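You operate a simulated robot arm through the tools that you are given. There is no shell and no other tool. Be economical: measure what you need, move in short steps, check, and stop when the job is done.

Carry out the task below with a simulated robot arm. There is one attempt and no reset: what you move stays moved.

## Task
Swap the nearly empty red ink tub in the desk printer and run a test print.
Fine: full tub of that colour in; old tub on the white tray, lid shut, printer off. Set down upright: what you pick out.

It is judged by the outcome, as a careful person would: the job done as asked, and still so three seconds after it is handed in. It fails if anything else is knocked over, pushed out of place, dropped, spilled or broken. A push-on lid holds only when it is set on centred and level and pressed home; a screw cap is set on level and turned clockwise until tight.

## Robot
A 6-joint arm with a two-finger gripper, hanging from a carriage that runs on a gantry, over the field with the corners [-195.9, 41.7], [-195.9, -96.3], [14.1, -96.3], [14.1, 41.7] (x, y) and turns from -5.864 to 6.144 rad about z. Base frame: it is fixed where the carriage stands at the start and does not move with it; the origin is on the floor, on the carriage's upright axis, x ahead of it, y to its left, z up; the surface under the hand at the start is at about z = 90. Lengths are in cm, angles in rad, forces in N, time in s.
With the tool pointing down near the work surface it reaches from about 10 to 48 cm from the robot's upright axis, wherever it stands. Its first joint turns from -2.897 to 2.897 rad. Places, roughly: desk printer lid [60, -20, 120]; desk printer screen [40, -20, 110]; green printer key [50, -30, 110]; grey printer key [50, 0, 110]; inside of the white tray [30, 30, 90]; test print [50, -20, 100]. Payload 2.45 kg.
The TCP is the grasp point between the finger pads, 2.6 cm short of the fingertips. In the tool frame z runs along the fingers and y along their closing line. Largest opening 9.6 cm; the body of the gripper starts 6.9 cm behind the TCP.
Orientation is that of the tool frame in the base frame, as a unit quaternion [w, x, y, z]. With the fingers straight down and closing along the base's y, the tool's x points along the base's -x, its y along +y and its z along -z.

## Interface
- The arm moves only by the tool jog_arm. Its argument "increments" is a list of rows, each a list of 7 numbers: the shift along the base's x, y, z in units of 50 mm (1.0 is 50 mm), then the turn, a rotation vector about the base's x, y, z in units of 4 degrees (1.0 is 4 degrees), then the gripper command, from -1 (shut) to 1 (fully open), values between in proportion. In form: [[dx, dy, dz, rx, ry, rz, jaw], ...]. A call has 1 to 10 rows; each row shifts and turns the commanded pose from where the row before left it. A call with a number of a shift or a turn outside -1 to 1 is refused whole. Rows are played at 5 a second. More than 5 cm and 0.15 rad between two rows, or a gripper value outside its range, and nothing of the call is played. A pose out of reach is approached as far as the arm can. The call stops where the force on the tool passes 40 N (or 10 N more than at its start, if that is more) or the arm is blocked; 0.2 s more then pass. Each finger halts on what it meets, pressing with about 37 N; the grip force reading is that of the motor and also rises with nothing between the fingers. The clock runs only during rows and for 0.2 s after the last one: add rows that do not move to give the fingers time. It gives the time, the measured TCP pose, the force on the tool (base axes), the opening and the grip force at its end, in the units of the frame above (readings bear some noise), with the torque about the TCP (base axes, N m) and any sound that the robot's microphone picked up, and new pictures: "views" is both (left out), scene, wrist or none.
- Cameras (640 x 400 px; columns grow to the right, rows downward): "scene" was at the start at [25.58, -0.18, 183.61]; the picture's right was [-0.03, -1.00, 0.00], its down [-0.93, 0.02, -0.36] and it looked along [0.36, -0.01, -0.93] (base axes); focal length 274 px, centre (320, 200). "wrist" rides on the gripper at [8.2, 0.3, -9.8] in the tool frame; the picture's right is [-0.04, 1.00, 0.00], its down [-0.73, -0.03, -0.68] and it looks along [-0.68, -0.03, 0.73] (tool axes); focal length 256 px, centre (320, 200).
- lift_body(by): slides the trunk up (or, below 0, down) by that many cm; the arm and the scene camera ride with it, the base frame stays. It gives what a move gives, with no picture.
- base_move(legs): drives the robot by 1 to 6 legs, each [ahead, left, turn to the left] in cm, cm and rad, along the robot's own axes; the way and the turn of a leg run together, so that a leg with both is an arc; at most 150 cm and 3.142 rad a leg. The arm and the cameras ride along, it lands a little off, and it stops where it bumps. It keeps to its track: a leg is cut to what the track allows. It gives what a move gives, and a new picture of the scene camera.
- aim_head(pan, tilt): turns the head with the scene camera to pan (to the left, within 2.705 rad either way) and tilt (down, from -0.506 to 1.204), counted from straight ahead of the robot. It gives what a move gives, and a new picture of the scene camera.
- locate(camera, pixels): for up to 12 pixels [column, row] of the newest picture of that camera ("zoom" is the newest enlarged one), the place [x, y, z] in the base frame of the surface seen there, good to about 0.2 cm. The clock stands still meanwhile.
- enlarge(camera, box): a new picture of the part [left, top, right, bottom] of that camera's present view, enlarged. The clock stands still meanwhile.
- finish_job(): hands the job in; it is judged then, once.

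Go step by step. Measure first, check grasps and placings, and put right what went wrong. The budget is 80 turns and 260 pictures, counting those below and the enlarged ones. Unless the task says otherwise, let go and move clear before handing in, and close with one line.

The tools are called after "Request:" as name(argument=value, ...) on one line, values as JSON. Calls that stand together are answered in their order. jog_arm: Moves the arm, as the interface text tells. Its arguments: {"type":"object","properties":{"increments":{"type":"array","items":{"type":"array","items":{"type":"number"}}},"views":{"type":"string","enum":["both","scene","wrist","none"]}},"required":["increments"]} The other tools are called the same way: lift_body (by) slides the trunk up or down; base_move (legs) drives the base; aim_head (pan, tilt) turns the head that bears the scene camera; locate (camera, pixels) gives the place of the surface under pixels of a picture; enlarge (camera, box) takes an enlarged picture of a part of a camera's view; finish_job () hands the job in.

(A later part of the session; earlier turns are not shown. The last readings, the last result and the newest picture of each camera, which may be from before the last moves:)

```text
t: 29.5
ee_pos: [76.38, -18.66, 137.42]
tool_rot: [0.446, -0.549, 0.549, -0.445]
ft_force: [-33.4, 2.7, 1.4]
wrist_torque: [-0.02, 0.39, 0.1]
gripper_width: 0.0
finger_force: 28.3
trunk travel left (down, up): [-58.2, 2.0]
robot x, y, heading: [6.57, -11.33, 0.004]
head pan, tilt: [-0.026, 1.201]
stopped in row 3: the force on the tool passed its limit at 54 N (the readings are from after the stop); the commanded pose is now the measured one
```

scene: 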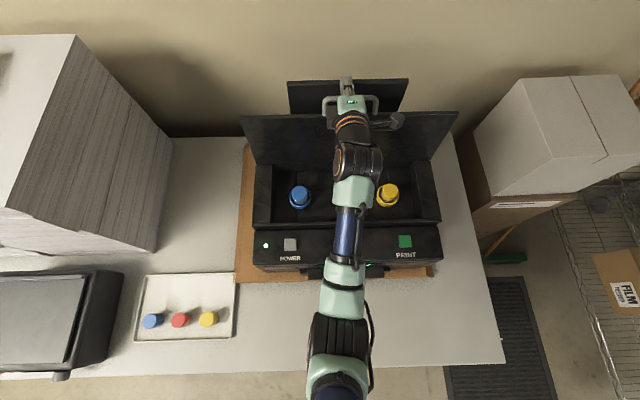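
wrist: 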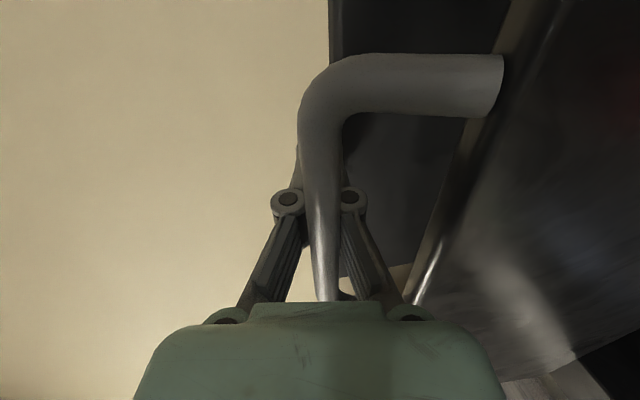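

The bar slipped behind the pads and something firm stopped the push, likely the lid's end stop. I'll open, back straight off in −x, and see whether the lid stays up.

Request:
jog_arm(increments=[[-0.15, 0, 0, 0, 0, 0, -0.2], [0, 0, 0, 0, 0, 0, 0], [0, 0, 0, 0, 0, 0, 0], [-0.4, 0, 0, 0, 0, 0, 0], [-0.8, 0, 0, 0, 0, 0, 0]])

```text
t: 30.7
ee_pos: [70.04, -18.67, 137.58]
tool_rot: [0.447, -0.547, 0.549, -0.447]
ft_force: [0.0, 0.4, 0.1]
wrist_torque: [-0.03, 0.05, 0.03]
gripper_width: 4.79
finger_force: 0.0
trunk travel left (down, up): [-58.2, 2.0]
robot x, y, heading: [6.85, -11.42, -0.004]
head pan, tilt: [-0.026, 1.201]
```

scene: 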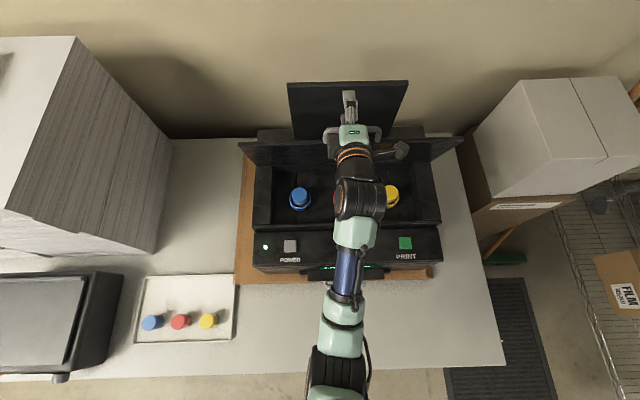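
wrist: 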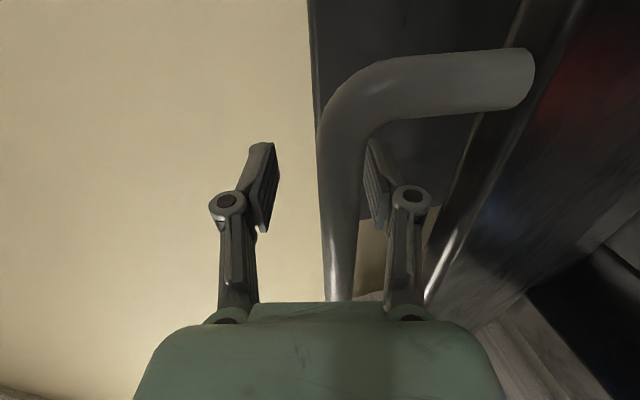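

The lid seems to follow the hand back, now at about 70°. I'll measure the panel behind and the lid before going on.

Request:
locate(camera="scene", pixels=[[300, 85], [300, 110], [300, 128], [395, 82], [395, 120], [260, 143], [260, 160], [440, 143], [300, 192], [330, 128], [333, 100], [372, 128]])

Request:
enlarge(camera="scene", box=[230, 70, 470, 220])

```text
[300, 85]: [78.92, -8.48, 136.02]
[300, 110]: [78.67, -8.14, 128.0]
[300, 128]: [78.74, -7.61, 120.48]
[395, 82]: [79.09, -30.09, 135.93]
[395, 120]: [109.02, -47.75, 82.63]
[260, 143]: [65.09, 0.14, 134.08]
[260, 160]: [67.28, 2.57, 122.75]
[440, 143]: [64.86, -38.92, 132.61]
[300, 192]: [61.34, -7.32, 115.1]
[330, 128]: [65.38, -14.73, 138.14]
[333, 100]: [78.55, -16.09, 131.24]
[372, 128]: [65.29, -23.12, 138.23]
```

```text
2.67 times, centred on (350, 145) of scene
```

zoom: 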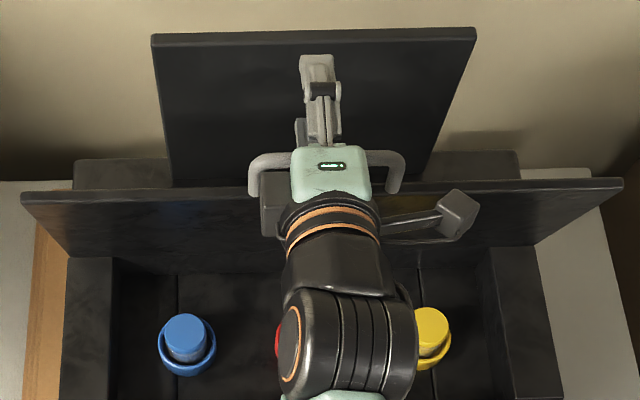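

The panel is vertical at x≈78.7 and the bar sits at [65.3, 138.1], about 70° open. I'll wait a moment and recheck to see whether it is moving by itself.

Request:
jog_arm(increments=[[0, 0, 0, 0, 0, 0, 0.2], [0, 0, 0, 0, 0, 0, 0.2], [0, 0, 0, 0, 0, 0, 0.2], [0, 0, 0, 0, 0, 0, 0.2]], views="wrist")

Request:
enlarge(camera="scene", box=[230, 70, 470, 220])

```text
t: 31.7
ee_pos: [70.09, -18.54, 137.53]
tool_rot: [0.447, -0.548, 0.548, -0.447]
ft_force: [-0.3, 0.1, -0.1]
wrist_torque: [0.02, -0.01, -0.01]
gripper_width: 5.79
finger_force: 0.1
trunk travel left (down, up): [-58.2, 2.0]
robot x, y, heading: [6.61, -11.7, -0.002]
head pan, tilt: [-0.026, 1.201]
```

wrist: 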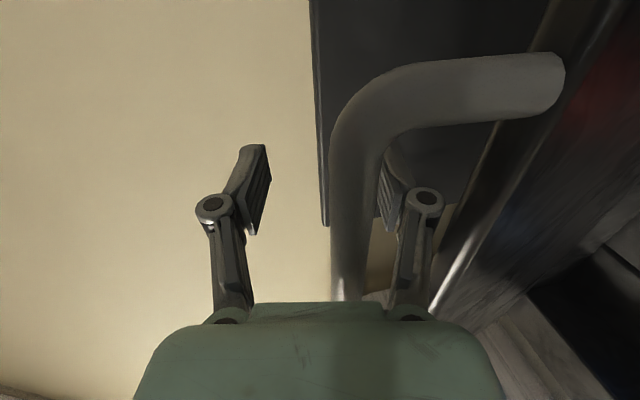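

```text
2.67 times, centred on (350, 145) of scene
```

zoom: 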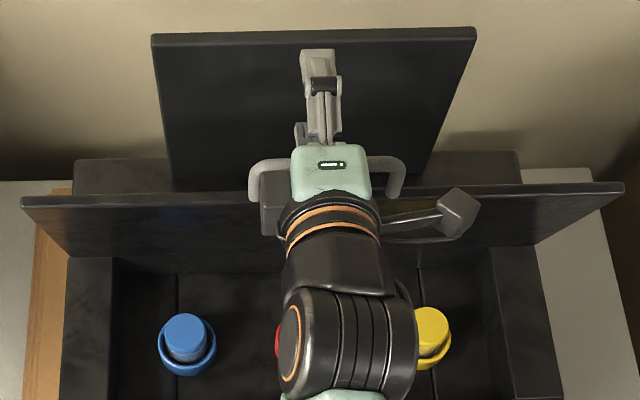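

The lid is settling down very slowly, as if damped, so it needs to go to its stay-open angle. I'll pull out of the loop, drop below the bar, and push the lid's inner face with closed fingers.

Request:
jog_arm(increments=[[-0.9, 0, 0, 0, 0, 0, 0.2], [-0.95, 0, 0, 0, 0, 0, 0.1], [-0.75, 0, -0.6, 0, 0, 0, -1], [-0.2, 0, -0.9, 0, 0, 0, -1], [0, 0, 0, 0, 0, 0, -1]])

```text
t: 32.6
ee_pos: [57.23, -18.72, 136.08]
tool_rot: [0.461, -0.535, 0.536, -0.462]
ft_force: [-23.8, 4.0, 47.9]
wrist_torque: [0.68, -1.16, 0.2]
gripper_width: 1.05
finger_force: 25.9
trunk travel left (down, up): [-58.2, 2.0]
robot x, y, heading: [6.43, -11.04, 0.004]
head pan, tilt: [-0.026, 1.201]
stopped in row 4: the force on the tool passed its limit at 58 N (the readings are from after the stop); the commanded pose is now the measured one
```

scene: 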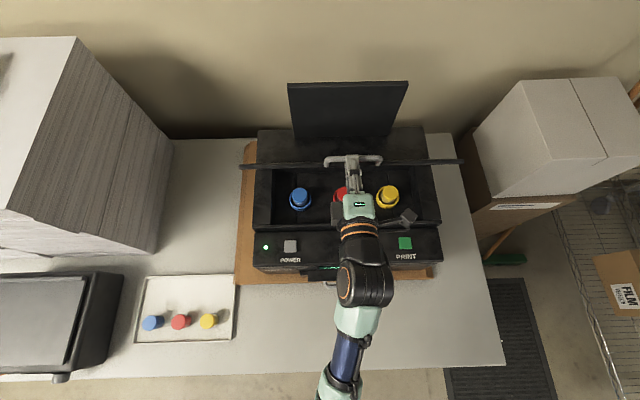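
wrist: 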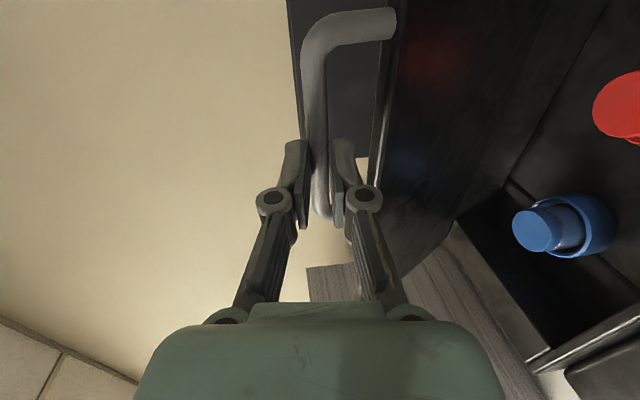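

The lid fell along with the hand and the fingers closed on the bar again, under some load. I'll locate the bar relative to the hand before continuing.

Request:
locate(camera="scene", pixels=[[331, 159], [374, 159], [331, 157], [352, 158]])

Request:
enlarge(camera="scene", box=[300, 130, 400, 220])

```text
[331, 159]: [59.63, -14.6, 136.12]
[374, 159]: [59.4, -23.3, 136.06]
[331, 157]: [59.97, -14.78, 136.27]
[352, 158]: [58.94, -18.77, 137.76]
```

```text
4.44 times, centred on (350, 175) of scene
```

zoom: 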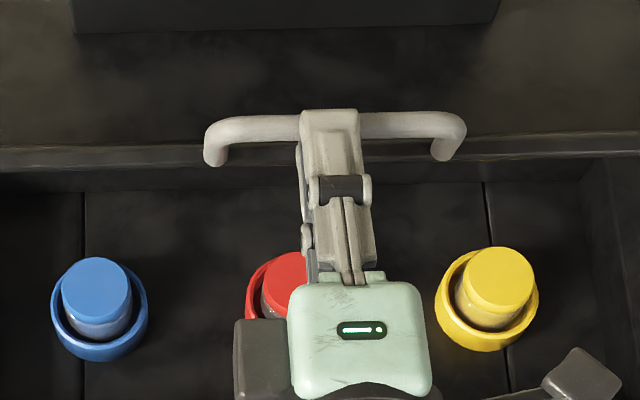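

The bar is 2.2 cm ahead of the TCP, near the tips, which is useful because the fingers won't reach the panel. I'll sweep again, tilting the tool up a little.

Request:
jog_arm(increments=[[0, 0, 0, 0, 0, 0, -1], [0.364, 0, 0.166, 0, -1, 0, -1], [0.378, 0, 0.132, 0, -1, 0, -1], [0.39, 0, 0.098, 0, -1, 0, -1], [0.402, 0, 0.064, 0, -1, 0, -1], [0.408, 0, 0.058, 0, 0, 0, -1], [0.41, 0, 0.024, 0, 0, 0, -1]])

```text
t: 32.9
ee_pos: [57.27, -18.57, 135.78]
tool_rot: [0.459, -0.535, 0.538, -0.462]
ft_force: [-0.3, -0.1, -0.4]
wrist_torque: [0.0, -0.01, -0.01]
gripper_width: 0.0
finger_force: 28.1
trunk travel left (down, up): [-58.2, 2.0]
robot x, y, heading: [7.04, -11.33, -0.007]
head pan, tilt: [-0.026, 1.201]
stopped in row 1: the force on the tool passed its limit at 64 N (the readings are from after the stop); the commanded pose is now the measured one
```

scene: 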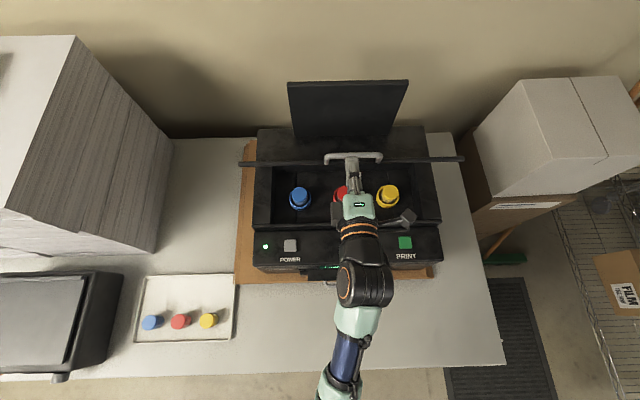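
wrist: 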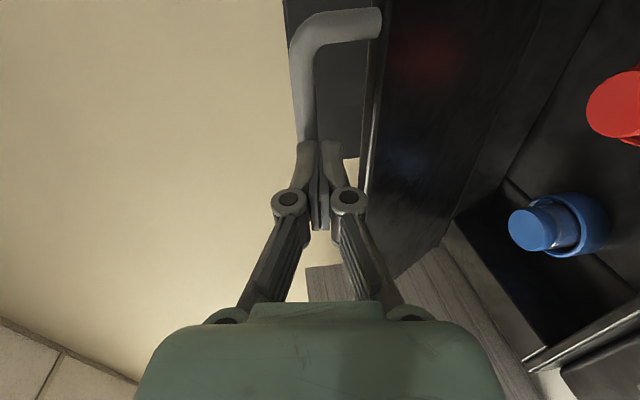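

The bar popped free and the fingers are closed just in front of it, with the lid still near 55°. I'll drop the closed fingers below the lid edge now and check.

Request:
jog_arm(increments=[[-0.7, 0, 0, 0, 0, 0, -1], [-0.1, 0, -0.9, 0, 0, 0, -1], [0, 0, -0.9, 0, 0, 0, -1]])

Request:
locate(camera="scene", pixels=[[260, 164], [440, 164], [331, 158]])

```text
t: 33.7
ee_pos: [53.1, -18.7, 126.79]
tool_rot: [0.461, -0.535, 0.537, -0.462]
ft_force: [-0.1, -0.6, 0.5]
wrist_torque: [-0.01, -0.03, 0.01]
gripper_width: 0.0
finger_force: 28.5
trunk travel left (down, up): [-58.2, 2.0]
robot x, y, heading: [6.47, -11.52, -0.003]
head pan, tilt: [-0.026, 1.201]
```

scene: 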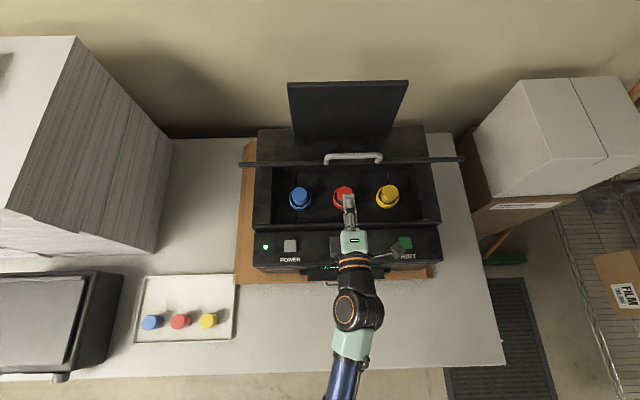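
wrist: 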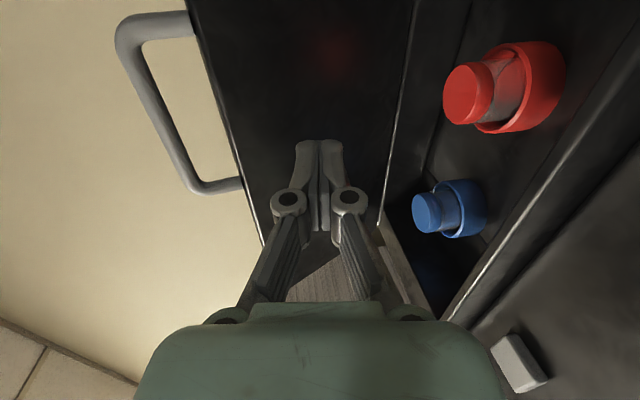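

```text
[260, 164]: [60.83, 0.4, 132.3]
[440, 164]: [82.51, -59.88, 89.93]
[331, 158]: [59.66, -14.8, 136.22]
```

The lid now stays at about 55° on its own, so the hinge holds by friction. I'll push its inner face forward with the closed fingertips at z≈127.

Request:
jog_arm(increments=[[0.6, 0, 0, 0, 0, 0, -1], [0.5, 0, 0, 0, 0, 0, -1], [0.4, 0, 0, 0, 0, 0, -1], [0.4, 0, 0, 0, 0, 0, -1], [0.4, 0, 0, 0, 0, 0, -1], [0.4, 0, 0, 0, 0, 0, -1], [0.3, 0, 0, 0, 0, 0, -1], [0.2, 0, 0, 0, 0, 0, -1]])

```text
t: 35.4
ee_pos: [67.6, -18.58, 126.86]
tool_rot: [0.461, -0.535, 0.536, -0.463]
ft_force: [-35.0, 3.3, 7.2]
wrist_torque: [0.02, -0.27, 0.2]
gripper_width: 0.0
finger_force: 28.9
trunk travel left (down, up): [-58.2, 2.0]
robot x, y, heading: [6.44, -11.24, 0.001]
head pan, tilt: [-0.026, 1.201]
stopped in row 8: the force on the tool passed its limit at 64 N (the readings are from after the stop); the commanded pose is now the measured one
```

scene: 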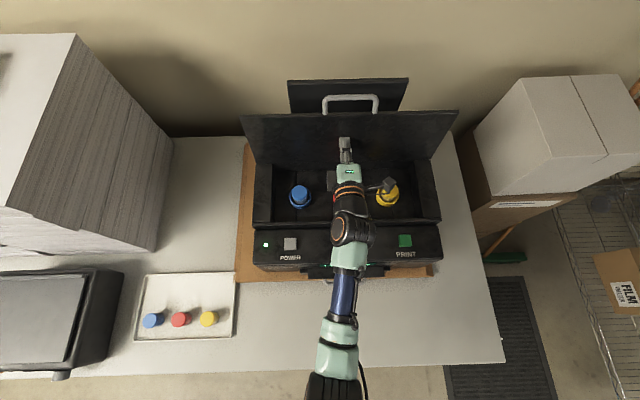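
wrist: 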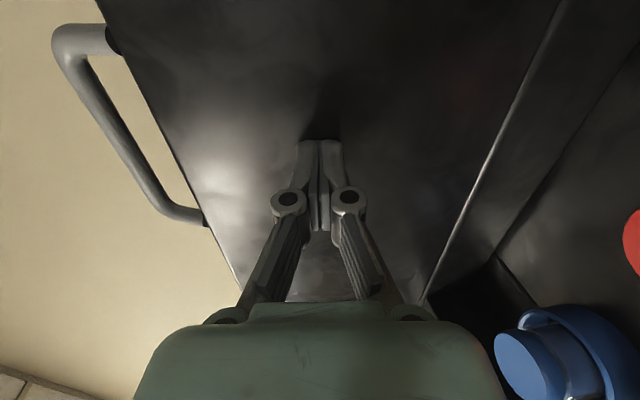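

The lid is at its stop, about 90° open. I'll back off, turn the tool to point down, and get an unobstructed look.

Request:
jog_arm(increments=[[-0.5, 0, 0, 0, 0, 0, -1], [-1, 0, 0, 0, 0, 0, -0.5], [-1, 0, 0, 0, 0, 0, -0.3], [-1, 0, 0, 0, 1, 0, -0.3], [-0.5, 0, 0.2, 0, 1, 0, -0.3], [0, 0, 0, 0, 1, 0, -0.3], [0, 0, 0, 0, 1, 0, -0.3], [0, 0, 0, 0, 1, 0, -0.3], [0, 0, 0, 0, 1, 0, -0.3], [0, 0, 0, 0, 1, 0, -0.3]], views="none")

Request:
base_move(legs=[[-8, 0, 0]])

Request:
enlarge(camera="scene", box=[220, 60, 480, 260])

```text
t: 37.6
ee_pos: [48.04, -18.59, 128.22]
tool_rot: [0.318, -0.629, 0.632, -0.321]
ft_force: [-0.1, -0.1, 0.0]
wrist_torque: [-0.01, 0.01, -0.02]
gripper_width: 3.35
finger_force: 0.1
trunk travel left (down, up): [-58.2, 2.0]
robot x, y, heading: [6.33, -11.19, 0.004]
head pan, tilt: [-0.026, 1.201]
```

```text
t: 38.6
ee_pos: [40.16, -18.66, 128.21]
tool_rot: [0.319, -0.63, 0.632, -0.32]
ft_force: [0.0, 0.0, -0.6]
wrist_torque: [0.02, 0.01, 0.02]
gripper_width: 3.39
finger_force: 0.0
trunk travel left (down, up): [-58.2, 2.0]
robot x, y, heading: [-1.05, -11.66, -0.002]
head pan, tilt: [-0.026, 1.201]
```

scene: 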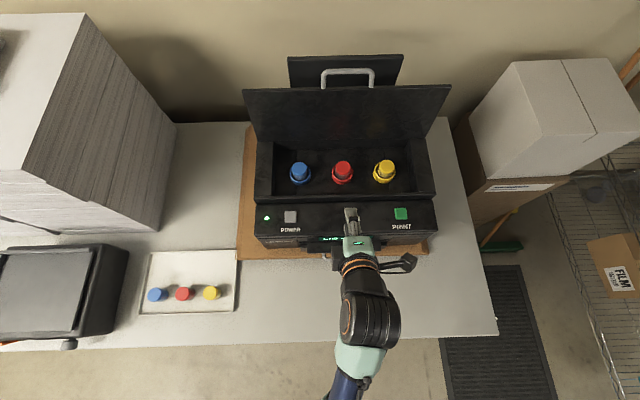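

```text
2.00 times, centred on (350, 160) of scene
```

zoom: 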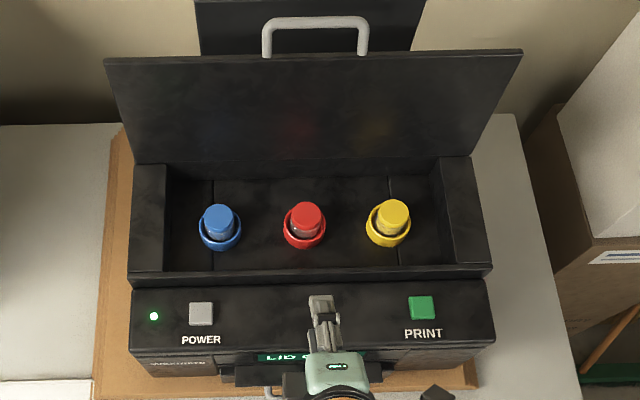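

The lid stands open and the screen says LID OPEN. I'll measure the red tub in the printer and the tubs on the tray.

Request:
enlarge(camera="scene", box=[312, 150, 372, 190])

Request:
locate(camera="scene", pixels=[[342, 167], [334, 167], [350, 167], [342, 160], [342, 173], [300, 169], [385, 166], [352, 172], [320, 185], [342, 183], [333, 176], [342, 178]])

Request:
locate(camera="scene", pixels=[[155, 295], [183, 294], [210, 292], [176, 294], [190, 294], [183, 287], [183, 300], [165, 270], [215, 270], [190, 270], [148, 310], [232, 310]])

Request:
enlarge(camera="scene", box=[130, 240, 250, 320])

```text
10.00 times, centred on (342, 170) of scene
```

zoom: 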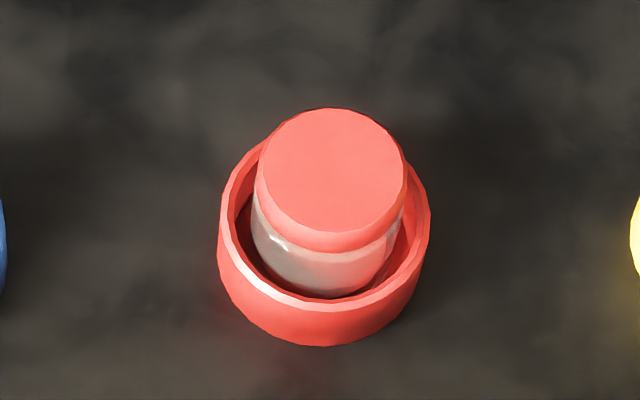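

```text
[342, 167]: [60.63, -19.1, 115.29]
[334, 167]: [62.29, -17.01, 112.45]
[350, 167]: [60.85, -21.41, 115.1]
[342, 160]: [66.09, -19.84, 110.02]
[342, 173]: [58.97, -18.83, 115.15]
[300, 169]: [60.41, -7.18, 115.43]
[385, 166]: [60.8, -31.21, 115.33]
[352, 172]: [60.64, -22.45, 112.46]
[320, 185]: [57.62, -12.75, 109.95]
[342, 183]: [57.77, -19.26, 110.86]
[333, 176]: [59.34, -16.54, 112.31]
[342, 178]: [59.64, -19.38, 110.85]
```

```text
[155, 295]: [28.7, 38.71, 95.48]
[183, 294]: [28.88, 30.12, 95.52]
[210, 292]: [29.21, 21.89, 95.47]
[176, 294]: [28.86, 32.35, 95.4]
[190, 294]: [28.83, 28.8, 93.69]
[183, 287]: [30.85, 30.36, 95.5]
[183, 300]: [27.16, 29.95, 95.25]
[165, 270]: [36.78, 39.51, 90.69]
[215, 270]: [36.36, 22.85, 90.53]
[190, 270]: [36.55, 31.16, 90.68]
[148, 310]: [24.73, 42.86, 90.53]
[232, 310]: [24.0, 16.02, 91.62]
```

```text
5.00 times, centred on (190, 280) of scene
```

zoom: 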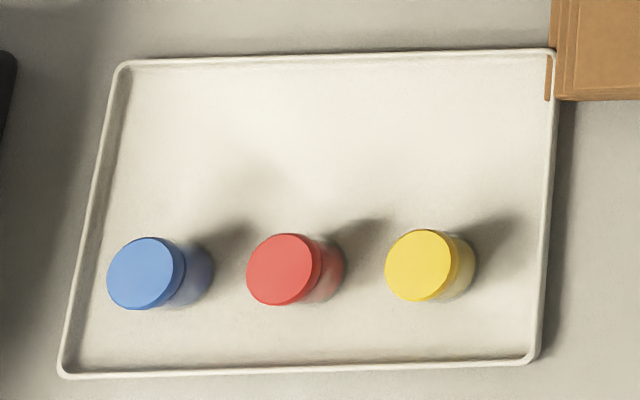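

The tubs are 4 cm wide and 5 cm tall; the old red one is at [60.6, −19.2] with top 115.3 and cup rim 112.4, and the full red one at [28.9, 30.1] with top 95.5. I'll finish turning the tool straight down and drive in.

Request:
jog_arm(increments=[[0, 0.5, 0, 0, 1, 0, 0.1], [0, 0.5, 0, 0, 1, 0, 0.1], [0, 0.5, 0, 0, 1, 0, 0.1], [0, 0, 0, 0, 1, 0, 0.1], [0, 0, 0, 0, 1, 0, 0.1], [0, 0, 0, 0, 1, 0, 0.1], [0, 0, 0, 0, 1, 0, 0.1], [0, 0, 0, 0, 1, 0, 0.1], [0, 0, 0, 0, 1, 0, 0.1], [0, 0, 0, 0, 1, 0, 0.1]], views="none")

Request:
jog_arm(increments=[[0, 0, 0, 0, 1, 0, 0.1], [0, 0, 0, 0, 1, 0, 0.1], [0, 0, 0, 0, 1, 0, 0.1], [0, 0, 0, 0, 0.4, 0, 0.1]], views="none")

Request:
base_move(legs=[[15, -7.5, 0]])

```text
t: 40.8
ee_pos: [41.34, -11.36, 123.98]
tool_rot: [0.084, -0.702, 0.702, -0.088]
ft_force: [-0.1, 0.1, 0.1]
wrist_torque: [0.01, 0.0, -0.01]
gripper_width: 5.28
finger_force: 0.1
out of reach, approached as far as the arm can: row 9, 10
trunk travel left (down, up): [-58.2, 2.0]
robot x, y, heading: [-1.58, -11.18, -0.003]
head pan, tilt: [-0.026, 1.201]
```

```text
t: 41.8
ee_pos: [43.76, -11.2, 118.54]
tool_rot: [0.0, -0.707, 0.708, -0.005]
ft_force: [0.5, -0.2, -0.2]
wrist_torque: [-0.01, 0.0, 0.02]
gripper_width: 5.27
finger_force: 0.1
out of reach, approached as far as the arm can: row 1, 2, 3, 4
trunk travel left (down, up): [-58.2, 2.0]
robot x, y, heading: [-1.22, -11.71, -0.003]
head pan, tilt: [-0.026, 1.201]
```

```text
t: 43.3
ee_pos: [58.77, -18.68, 118.62]
tool_rot: [0.0, -0.706, 0.708, -0.004]
ft_force: [-0.6, -1.1, -0.3]
wrist_torque: [0.03, 0.0, 0.03]
gripper_width: 5.28
finger_force: 0.1
trunk travel left (down, up): [-58.2, 2.0]
robot x, y, heading: [13.43, -18.66, -0.003]
head pan, tilt: [-0.026, 1.201]
```

scene: 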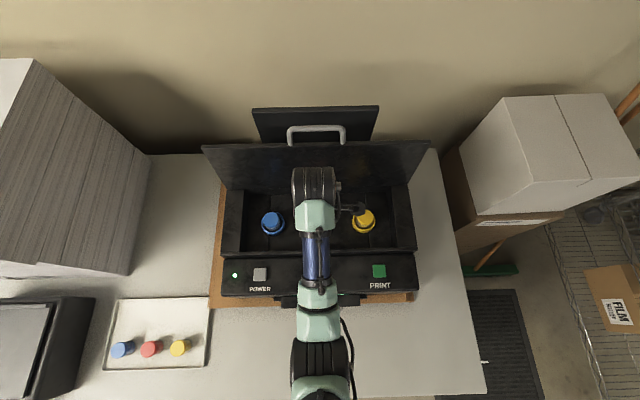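

The tool is straight down over the bay at [58.8, −18.7, 118.6]. I'll centre it over the red tub and check with the wrist view.

Request:
jog_arm(increments=[[0.37, -0.1, 0, 0, 0, 0, 0.2], [0, 0, 0, 0, 0, 0, 0.2]], views="wrist")

Request:
enlarge(camera="scene", box=[250, 160, 390, 260])

```text
t: 43.9
ee_pos: [60.47, -19.2, 118.77]
tool_rot: [0.001, -0.706, 0.708, -0.004]
ft_force: [1.0, -0.5, 0.0]
wrist_torque: [0.0, -0.02, 0.02]
gripper_width: 5.76
finger_force: 0.1
trunk travel left (down, up): [-58.2, 2.0]
robot x, y, heading: [13.69, -18.86, -0.003]
head pan, tilt: [-0.026, 1.201]
```

wrist: 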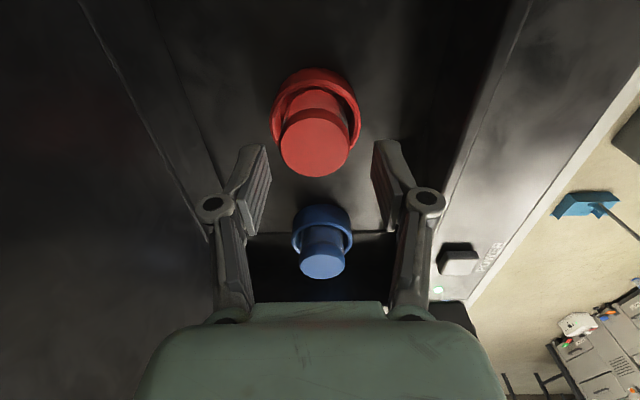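

```text
4.00 times, centred on (320, 210) of scene
```

zoom: 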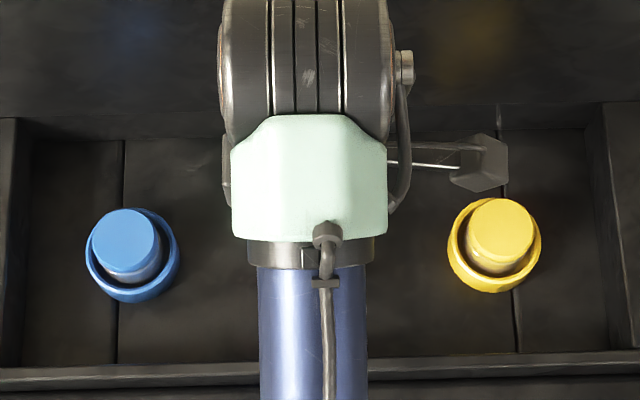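

The red tub is centred between the fingers at (315,150). I'll verify its position with the wrist camera.

Request:
locate(camera="wrist", pixels=[[315, 150], [315, 172], [283, 145], [347, 145], [315, 128], [315, 95], [290, 90], [345, 90]])

```text
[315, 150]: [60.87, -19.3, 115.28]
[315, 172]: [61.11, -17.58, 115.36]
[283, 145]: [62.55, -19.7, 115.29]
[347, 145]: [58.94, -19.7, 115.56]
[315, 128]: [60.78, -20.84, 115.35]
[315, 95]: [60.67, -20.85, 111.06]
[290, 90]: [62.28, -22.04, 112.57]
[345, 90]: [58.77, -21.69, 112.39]
```

Tub centre is about [60.75, −19.2]. I'll descend so the tips stay just above the cup rim, then grip.

Request:
jog_arm(increments=[[0.05, 0, -0.34, 0, 0, 0, 0.2], [0, 0, -0.34, 0, 0, 0, 0.2], [0, 0, 0, 0, 0, 0, -1], [0, 0, 0, 0, 0, 0, -1], [0, 0, 0, 0, 0, 0, -1]], views="wrist")

```text
t: 45.1
ee_pos: [60.9, -19.23, 115.29]
tool_rot: [0.001, -0.706, 0.708, -0.004]
ft_force: [-0.1, -1.1, 0.3]
wrist_torque: [0.03, -0.02, 0.0]
gripper_width: 4.28
finger_force: 36.7
trunk travel left (down, up): [-58.2, 2.0]
robot x, y, heading: [13.2, -18.62, -0.001]
head pan, tilt: [-0.026, 1.201]
```

wrist: 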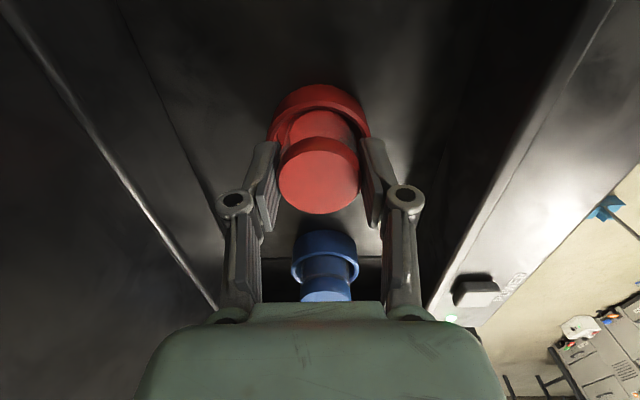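

It's gripped at width 4.28. I'll lift it straight up.

Request:
jog_arm(increments=[[0, 0, 0.3, 0, 0, 0, -1], [0, 0, 0.3, 0, 0, 0, -1]], views="none")

Request:
lift_body(by=2.0)

Request:
enlarge(camera="wrist", box=[160, 60, 480, 260])

```text
t: 45.7
ee_pos: [60.75, -19.19, 118.35]
tool_rot: [0.0, -0.706, 0.708, -0.004]
ft_force: [0.0, -0.7, -0.7]
wrist_torque: [0.02, 0.0, -0.04]
gripper_width: 4.27
finger_force: 36.8
trunk travel left (down, up): [-58.2, 2.0]
robot x, y, heading: [13.95, -18.93, -0.007]
head pan, tilt: [-0.026, 1.201]
```

```text
t: 46.4
ee_pos: [60.82, -19.2, 120.3]
tool_rot: [0.001, -0.707, 0.708, -0.004]
ft_force: [0.1, 0.0, -0.4]
wrist_torque: [0.0, -0.01, 0.01]
gripper_width: 4.28
finger_force: 37.0
trunk travel left (down, up): [-60.2, 0.0]
robot x, y, heading: [13.81, -18.67, -0.006]
head pan, tilt: [-0.026, 1.201]
```

```text
2.00 times, centred on (320, 160) of wrist
```

zoom: 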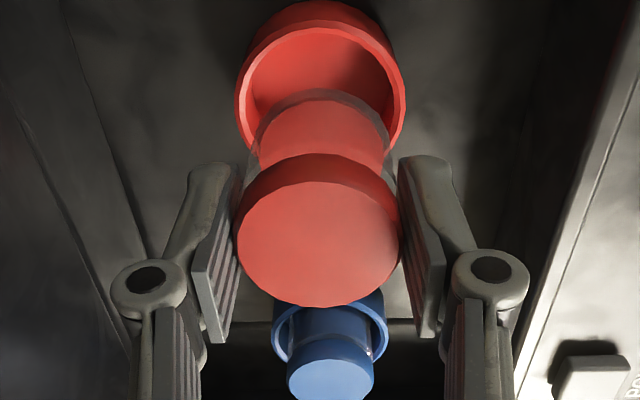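

The old tub is out and hanging level, bottom at about z=115.3, above the deck. I'll drive back clear of the printer, then left to the tray.

Request:
base_move(legs=[[-26, 0, 0], [0, 45, 0]])

```text
t: 50.5
ee_pos: [35.21, 25.12, 120.19]
tool_rot: [0.0, -0.705, 0.709, -0.004]
ft_force: [0.3, -0.1, -0.5]
wrist_torque: [-0.02, -0.01, 0.02]
gripper_width: 4.27
finger_force: 37.4
trunk travel left (down, up): [-60.2, 0.0]
robot x, y, heading: [-11.64, 25.45, -0.007]
head pan, tilt: [-0.026, 1.201]
```

scene: 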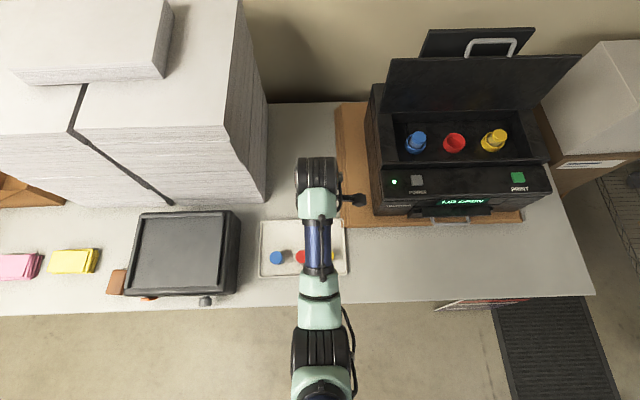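

The hand is over the tray's free back area. I'll nudge it and lower with the trunk, then set the tub down gently.

Request:
jog_arm(increments=[[0, 0.14, 0, 0, 0, 0, -1]], views="none")

Request:
lift_body(by=-22.5)

Request:
jog_arm(increments=[[0, 0, -0.14, 0, 0, 0, -1], [0, 0, -0.14, 0, 0, 0, -1]], views="both")

```text
t: 50.9
ee_pos: [35.25, 25.65, 120.33]
tool_rot: [0.001, -0.706, 0.709, -0.005]
ft_force: [0.5, -0.2, -1.0]
wrist_torque: [-0.01, 0.03, 0.0]
gripper_width: 4.26
finger_force: 37.2
trunk travel left (down, up): [-60.2, 0.0]
robot x, y, heading: [-12.14, 25.35, -0.006]
head pan, tilt: [-0.026, 1.201]
```

```text
t: 53.3
ee_pos: [35.31, 25.75, 97.87]
tool_rot: [0.001, -0.705, 0.709, -0.005]
ft_force: [-0.1, 0.0, -0.6]
wrist_torque: [0.01, 0.01, -0.04]
gripper_width: 4.27
finger_force: 37.4
trunk travel left (down, up): [-37.7, 22.5]
robot x, y, heading: [-12.03, 25.85, -0.004]
head pan, tilt: [-0.026, 1.201]
```

```text
t: 53.9
ee_pos: [35.3, 25.83, 96.38]
tool_rot: [0.001, -0.705, 0.709, -0.004]
ft_force: [0.0, -0.1, -0.4]
wrist_torque: [0.0, -0.02, 0.03]
gripper_width: 4.26
finger_force: 37.1
trunk travel left (down, up): [-37.7, 22.5]
robot x, y, heading: [-12.4, 25.63, -0.006]
head pan, tilt: [-0.026, 1.201]
```

scene: 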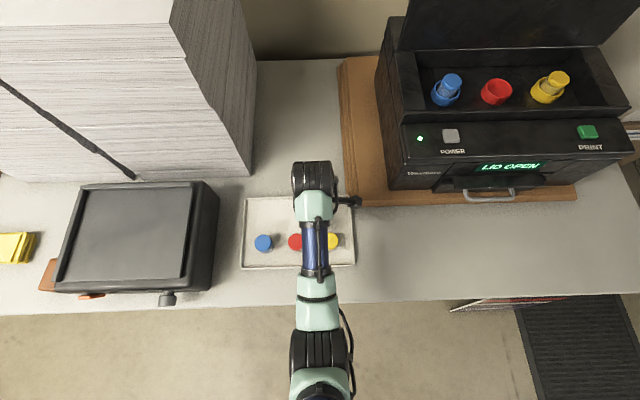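
wrist: 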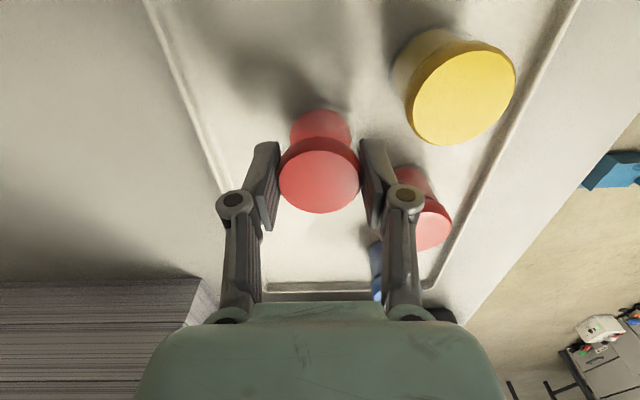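

Old tub hangs ~1 cm above the tray. I'll lower in fine steps until contact.

Request:
jog_arm(increments=[[0, 0, -0.08, 0, 0, 0, -1], [0, 0, -0.06, 0, 0, 0, -1], [0, 0, -0.04, 0, 0, 0, -1], [0, 0, 0, 0, 0, 0, -1]], views="none")

```text
t: 54.9
ee_pos: [35.26, 25.75, 95.49]
tool_rot: [0.001, -0.705, 0.709, -0.004]
ft_force: [-0.5, 0.1, -0.9]
wrist_torque: [-0.03, 0.02, 0.0]
gripper_width: 4.29
finger_force: 36.7
trunk travel left (down, up): [-37.7, 22.5]
robot x, y, heading: [-11.9, 25.67, -0.009]
head pan, tilt: [-0.026, 1.201]
```

Request:
jog_arm(increments=[[0, 0, -0.03, 0, 0, 0, -1], [0, 0, -0.03, 0, 0, 0, -1], [0, 0, 0, 0, 0, 0, -1]], views="wrist")

```text
t: 55.7
ee_pos: [35.27, 25.7, 95.29]
tool_rot: [0.001, -0.706, 0.708, -0.005]
ft_force: [-6.5, 0.1, 24.2]
wrist_torque: [-0.02, 0.34, -0.01]
gripper_width: 4.27
finger_force: 36.8
trunk travel left (down, up): [-37.7, 22.5]
robot x, y, heading: [-11.54, 25.44, -0.004]
head pan, tilt: [-0.026, 1.201]
```

wrist: 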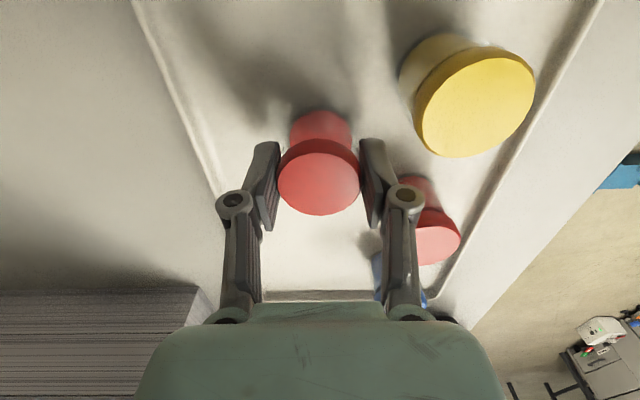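

Contact with the tray reads 24 N at z 95.3, so the tub is standing. I'll release with a modest opening and rise.

Request:
jog_arm(increments=[[0, 0, 0.02, 0, 0, 0, 0.1], [0, 0, 0, 0, 0, 0, 0.1], [0, 0, 0.5, 0, 0, 0, 0.1], [0, 0, 0.5, 0, 0, 0, 0.2], [-0.6, 0.4, 0.2, 0, 0, 0, 0.2], [-0.68, 0.45, 0, 0, 0, 0, 0.2]], views="both")

```text
t: 57.1
ee_pos: [30.81, 30.08, 97.34]
tool_rot: [0.001, -0.705, 0.71, -0.005]
ft_force: [-1.1, -0.7, 3.8]
wrist_torque: [0.01, 0.16, 0.04]
gripper_width: 6.26
finger_force: 1.8
out of reach, approached as far as the arm can: row 4, 5, 6
trunk travel left (down, up): [-37.7, 22.5]
robot x, y, heading: [-11.49, 25.43, -0.012]
head pan, tilt: [-0.026, 1.201]
```

scene: 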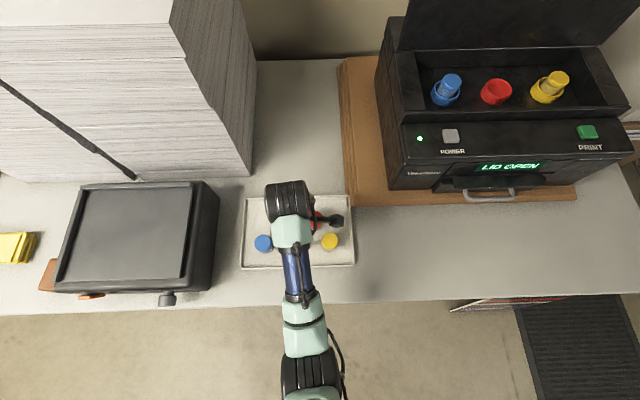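
wrist: 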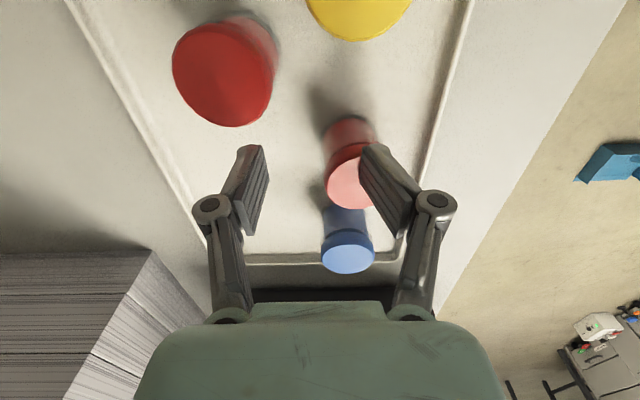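

The upward reach was clamped and the near finger may be touching the full red tub at (375,185). I'll raise straight up with the trunk and inspect.

Request:
lift_body(by=8)

Request:
enlarge(camera="scene", box=[220, 180, 380, 290])

Request:
enlarge(camera="wrist", box=[0, 0, 640, 400])

```text
t: 58.2
ee_pos: [31.01, 30.14, 105.36]
tool_rot: [0.001, -0.705, 0.709, -0.006]
ft_force: [-0.2, -0.2, -0.6]
wrist_torque: [0.01, -0.01, 0.05]
gripper_width: 5.75
finger_force: 0.1
trunk travel left (down, up): [-45.7, 14.5]
robot x, y, heading: [-11.73, 25.87, -0.008]
head pan, tilt: [-0.026, 1.201]
```

```text
3.64 times, centred on (300, 235) of scene
```

zoom: 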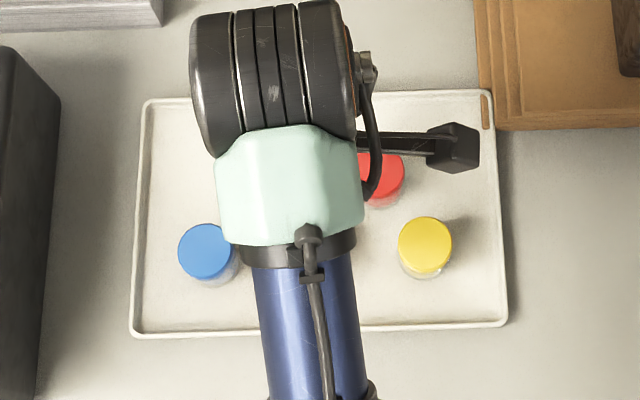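

```text
1.00 times, centred on (320, 200) of wrist (not enlarged: the box is as wide or as high as the picture)
```

zoom: 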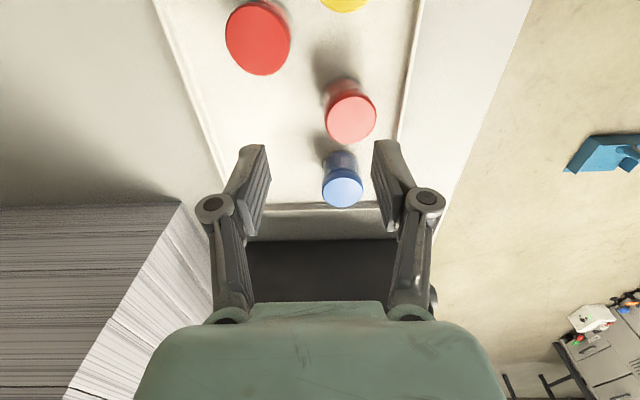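

All tubs still stand upright. I'll measure both red tubs with the wrist camera.

Request:
locate(camera="wrist", pixels=[[350, 120], [327, 120], [375, 120], [350, 97], [350, 142], [258, 38], [228, 38], [290, 38], [258, 5], [258, 72], [342, 188]])

```text
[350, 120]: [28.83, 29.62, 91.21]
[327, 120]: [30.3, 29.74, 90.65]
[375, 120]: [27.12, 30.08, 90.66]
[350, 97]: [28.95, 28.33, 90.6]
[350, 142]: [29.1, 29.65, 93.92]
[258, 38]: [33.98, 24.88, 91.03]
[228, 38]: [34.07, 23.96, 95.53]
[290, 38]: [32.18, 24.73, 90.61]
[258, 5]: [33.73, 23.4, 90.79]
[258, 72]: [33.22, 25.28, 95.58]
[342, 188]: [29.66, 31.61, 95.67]
```

Those values belong to the older picture, so I'll measure on the fresh enlarged one.

Request:
locate(camera="zoom", pixels=[[350, 118], [327, 118], [375, 118], [350, 97], [350, 140], [258, 38], [228, 38], [290, 38], [258, 5], [258, 72], [342, 188]])

```text
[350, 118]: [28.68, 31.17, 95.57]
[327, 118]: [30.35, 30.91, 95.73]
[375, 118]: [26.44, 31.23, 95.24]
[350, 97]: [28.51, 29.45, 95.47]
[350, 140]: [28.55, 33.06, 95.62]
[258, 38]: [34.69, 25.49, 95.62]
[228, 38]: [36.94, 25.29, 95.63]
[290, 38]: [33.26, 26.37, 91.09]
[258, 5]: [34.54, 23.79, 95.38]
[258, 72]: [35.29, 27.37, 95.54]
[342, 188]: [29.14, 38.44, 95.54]
```

The full red tub is centred at [28.45, 31.25] and the old one stands at [34.95, 25.55]. I'll shift the carriage to centre over the full one.

Request:
base_move(legs=[[-2.5, 1.1, 0]])

Request:
enlarge(camera="wrist", box=[160, 20, 480, 220])

Request:
locate(camera="zoom", pixels=[[313, 180], [273, 200], [357, 200], [313, 160], [313, 230]])

```text
t: 59.1
ee_pos: [28.45, 31.27, 105.41]
tool_rot: [0.001, -0.705, 0.709, -0.006]
ft_force: [-0.3, 0.9, 0.4]
wrist_torque: [-0.03, 0.02, 0.01]
gripper_width: 5.76
finger_force: 0.1
trunk travel left (down, up): [-45.7, 14.5]
robot x, y, heading: [-14.5, 26.27, -0.002]
head pan, tilt: [-0.026, 1.201]
```

scene: 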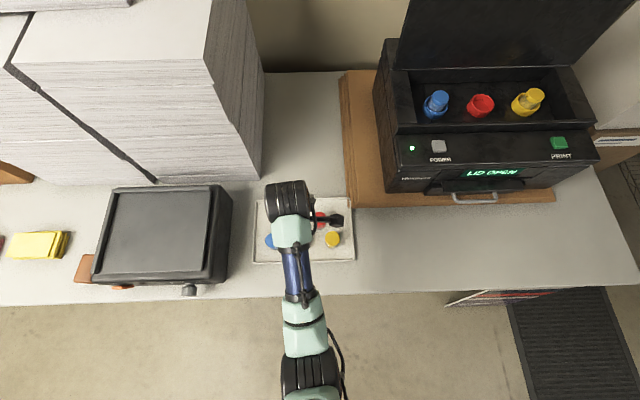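

```text
2.00 times, centred on (320, 120) of wrist
```

zoom: 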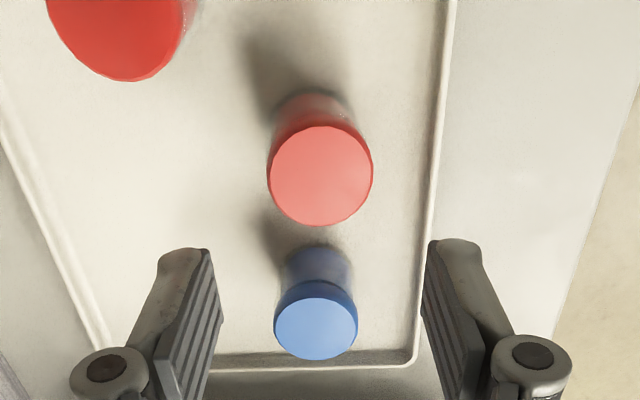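

```text
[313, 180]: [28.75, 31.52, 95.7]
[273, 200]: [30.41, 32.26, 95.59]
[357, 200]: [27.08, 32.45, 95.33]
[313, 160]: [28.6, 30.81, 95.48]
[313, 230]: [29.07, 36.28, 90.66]
```

Centred. I'll lower with the trunk and grip.

Request:
lift_body(by=-9.95)

Request:
jog_arm(increments=[[0, 0, 0, 0, 0, 0, -1], [0, 0, 0, 0, 0, 0, -1], [0, 0, 0, 0, 0, 0, -1]], views="wrist")

```text
t: 60.4
ee_pos: [28.47, 31.23, 95.42]
tool_rot: [0.002, -0.704, 0.71, -0.005]
ft_force: [0.0, -0.1, -1.1]
wrist_torque: [0.0, -0.01, -0.01]
gripper_width: 5.75
finger_force: 0.2
trunk travel left (down, up): [-35.8, 24.4]
robot x, y, heading: [-14.45, 26.47, -0.01]
head pan, tilt: [-0.026, 1.201]
```

```text
t: 61.2
ee_pos: [28.44, 31.3, 95.36]
tool_rot: [0.002, -0.705, 0.709, -0.005]
ft_force: [-1.0, 0.6, 3.1]
wrist_torque: [-0.01, 0.0, 0.0]
gripper_width: 4.28
finger_force: 37.0
trunk travel left (down, up): [-35.8, 24.4]
robot x, y, heading: [-14.44, 26.41, -0.007]
head pan, tilt: [-0.026, 1.201]
```

wrist: 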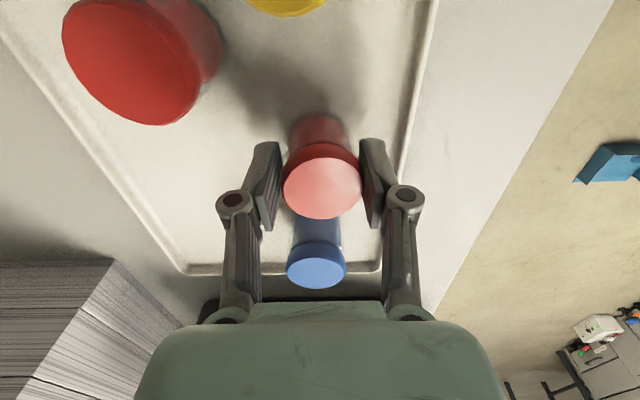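

The full tub is gripped. I'll raise fully, drive right in front of the printer, then forward over the bay.

Request:
lift_body(by=24.4)

Request:
base_move(legs=[[0, -50.5, 0], [28.5, 0, 0]])

```text
t: 63.7
ee_pos: [28.51, 31.21, 119.72]
tool_rot: [0.002, -0.706, 0.709, -0.006]
ft_force: [-0.8, 0.5, -1.0]
wrist_torque: [-0.01, -0.02, 0.0]
gripper_width: 4.3
finger_force: 36.2
trunk travel left (down, up): [-60.2, 0.0]
robot x, y, heading: [-14.59, 26.26, -0.009]
head pan, tilt: [-0.026, 1.201]
```

```text
t: 67.5
ee_pos: [36.45, -18.32, 119.76]
tool_rot: [0.002, -0.703, 0.711, -0.005]
ft_force: [-0.2, 0.0, -1.3]
wrist_torque: [0.01, -0.01, -0.01]
gripper_width: 4.28
finger_force: 37.1
trunk travel left (down, up): [-60.2, 0.0]
robot x, y, heading: [-6.85, -22.59, -0.009]
head pan, tilt: [-0.026, 1.201]
stopped in leg 2: the robot was blocked; the commanded pose is now the measured one
```

scene: 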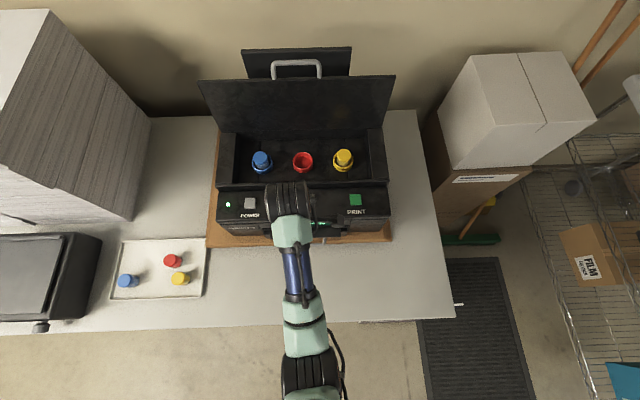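

The drive stopped with the hand at x=36.5, though the tool force is low. I'll look closely before moving again.

Request:
enlarge(camera="wrist", box=[0, 0, 640, 400])

Request:
enlarge(camera="scene", box=[200, 130, 400, 255])

Request:
locate(camera="scene", pixels=[[255, 188], [250, 204], [325, 230], [340, 208], [260, 225], [240, 225], [303, 160], [289, 190], [320, 222]])

```text
1.00 times, centred on (320, 200) of wrist (not enlarged: the box is as wide or as high as the picture)
```

zoom: 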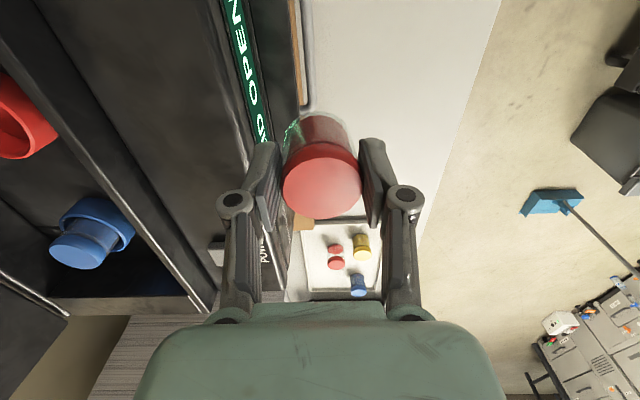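

```text
3.20 times, centred on (300, 192) of scene
```

zoom: 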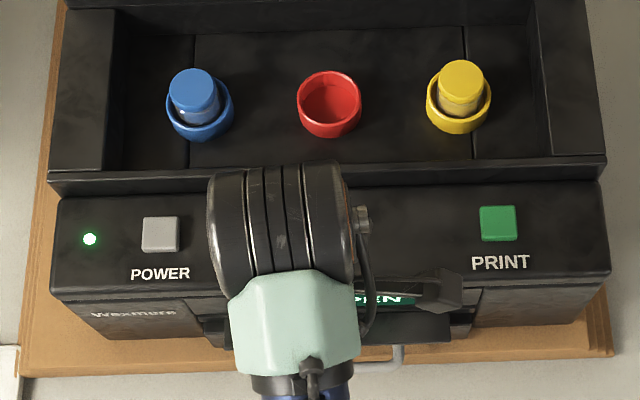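

```text
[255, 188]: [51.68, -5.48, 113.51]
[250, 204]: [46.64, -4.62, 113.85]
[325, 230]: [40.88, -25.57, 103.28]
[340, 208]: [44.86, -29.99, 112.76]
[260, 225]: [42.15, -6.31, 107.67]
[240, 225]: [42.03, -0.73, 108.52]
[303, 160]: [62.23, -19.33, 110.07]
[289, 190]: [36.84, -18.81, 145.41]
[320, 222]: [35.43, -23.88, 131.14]
```

Nothing is in contact that I can see, and the printer hasn't moved (keys are at the same coordinates). I'll try a short leg forward.

Request:
base_move(legs=[[3, 0, 0]])

```text
t: 68.2
ee_pos: [36.32, -18.34, 119.75]
tool_rot: [0.001, -0.703, 0.712, -0.006]
ft_force: [-0.7, -0.4, -0.5]
wrist_torque: [-0.02, -0.01, 0.0]
gripper_width: 4.28
finger_force: 37.0
trunk travel left (down, up): [-60.2, 0.0]
robot x, y, heading: [-6.99, -22.75, -0.01]
head pan, tilt: [-0.026, 1.201]
stopped in leg 1: the robot was blocked; the commanded pose is now the measured one
```

scene: 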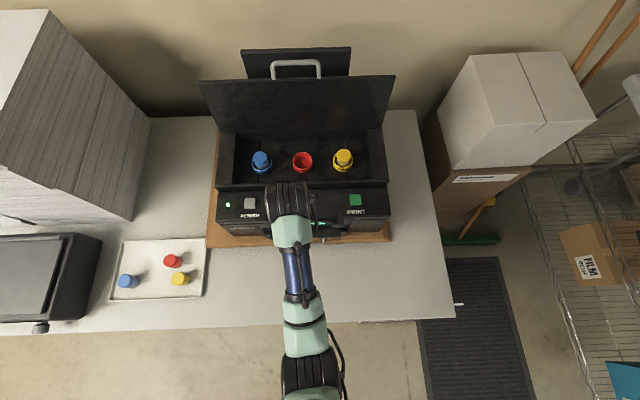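

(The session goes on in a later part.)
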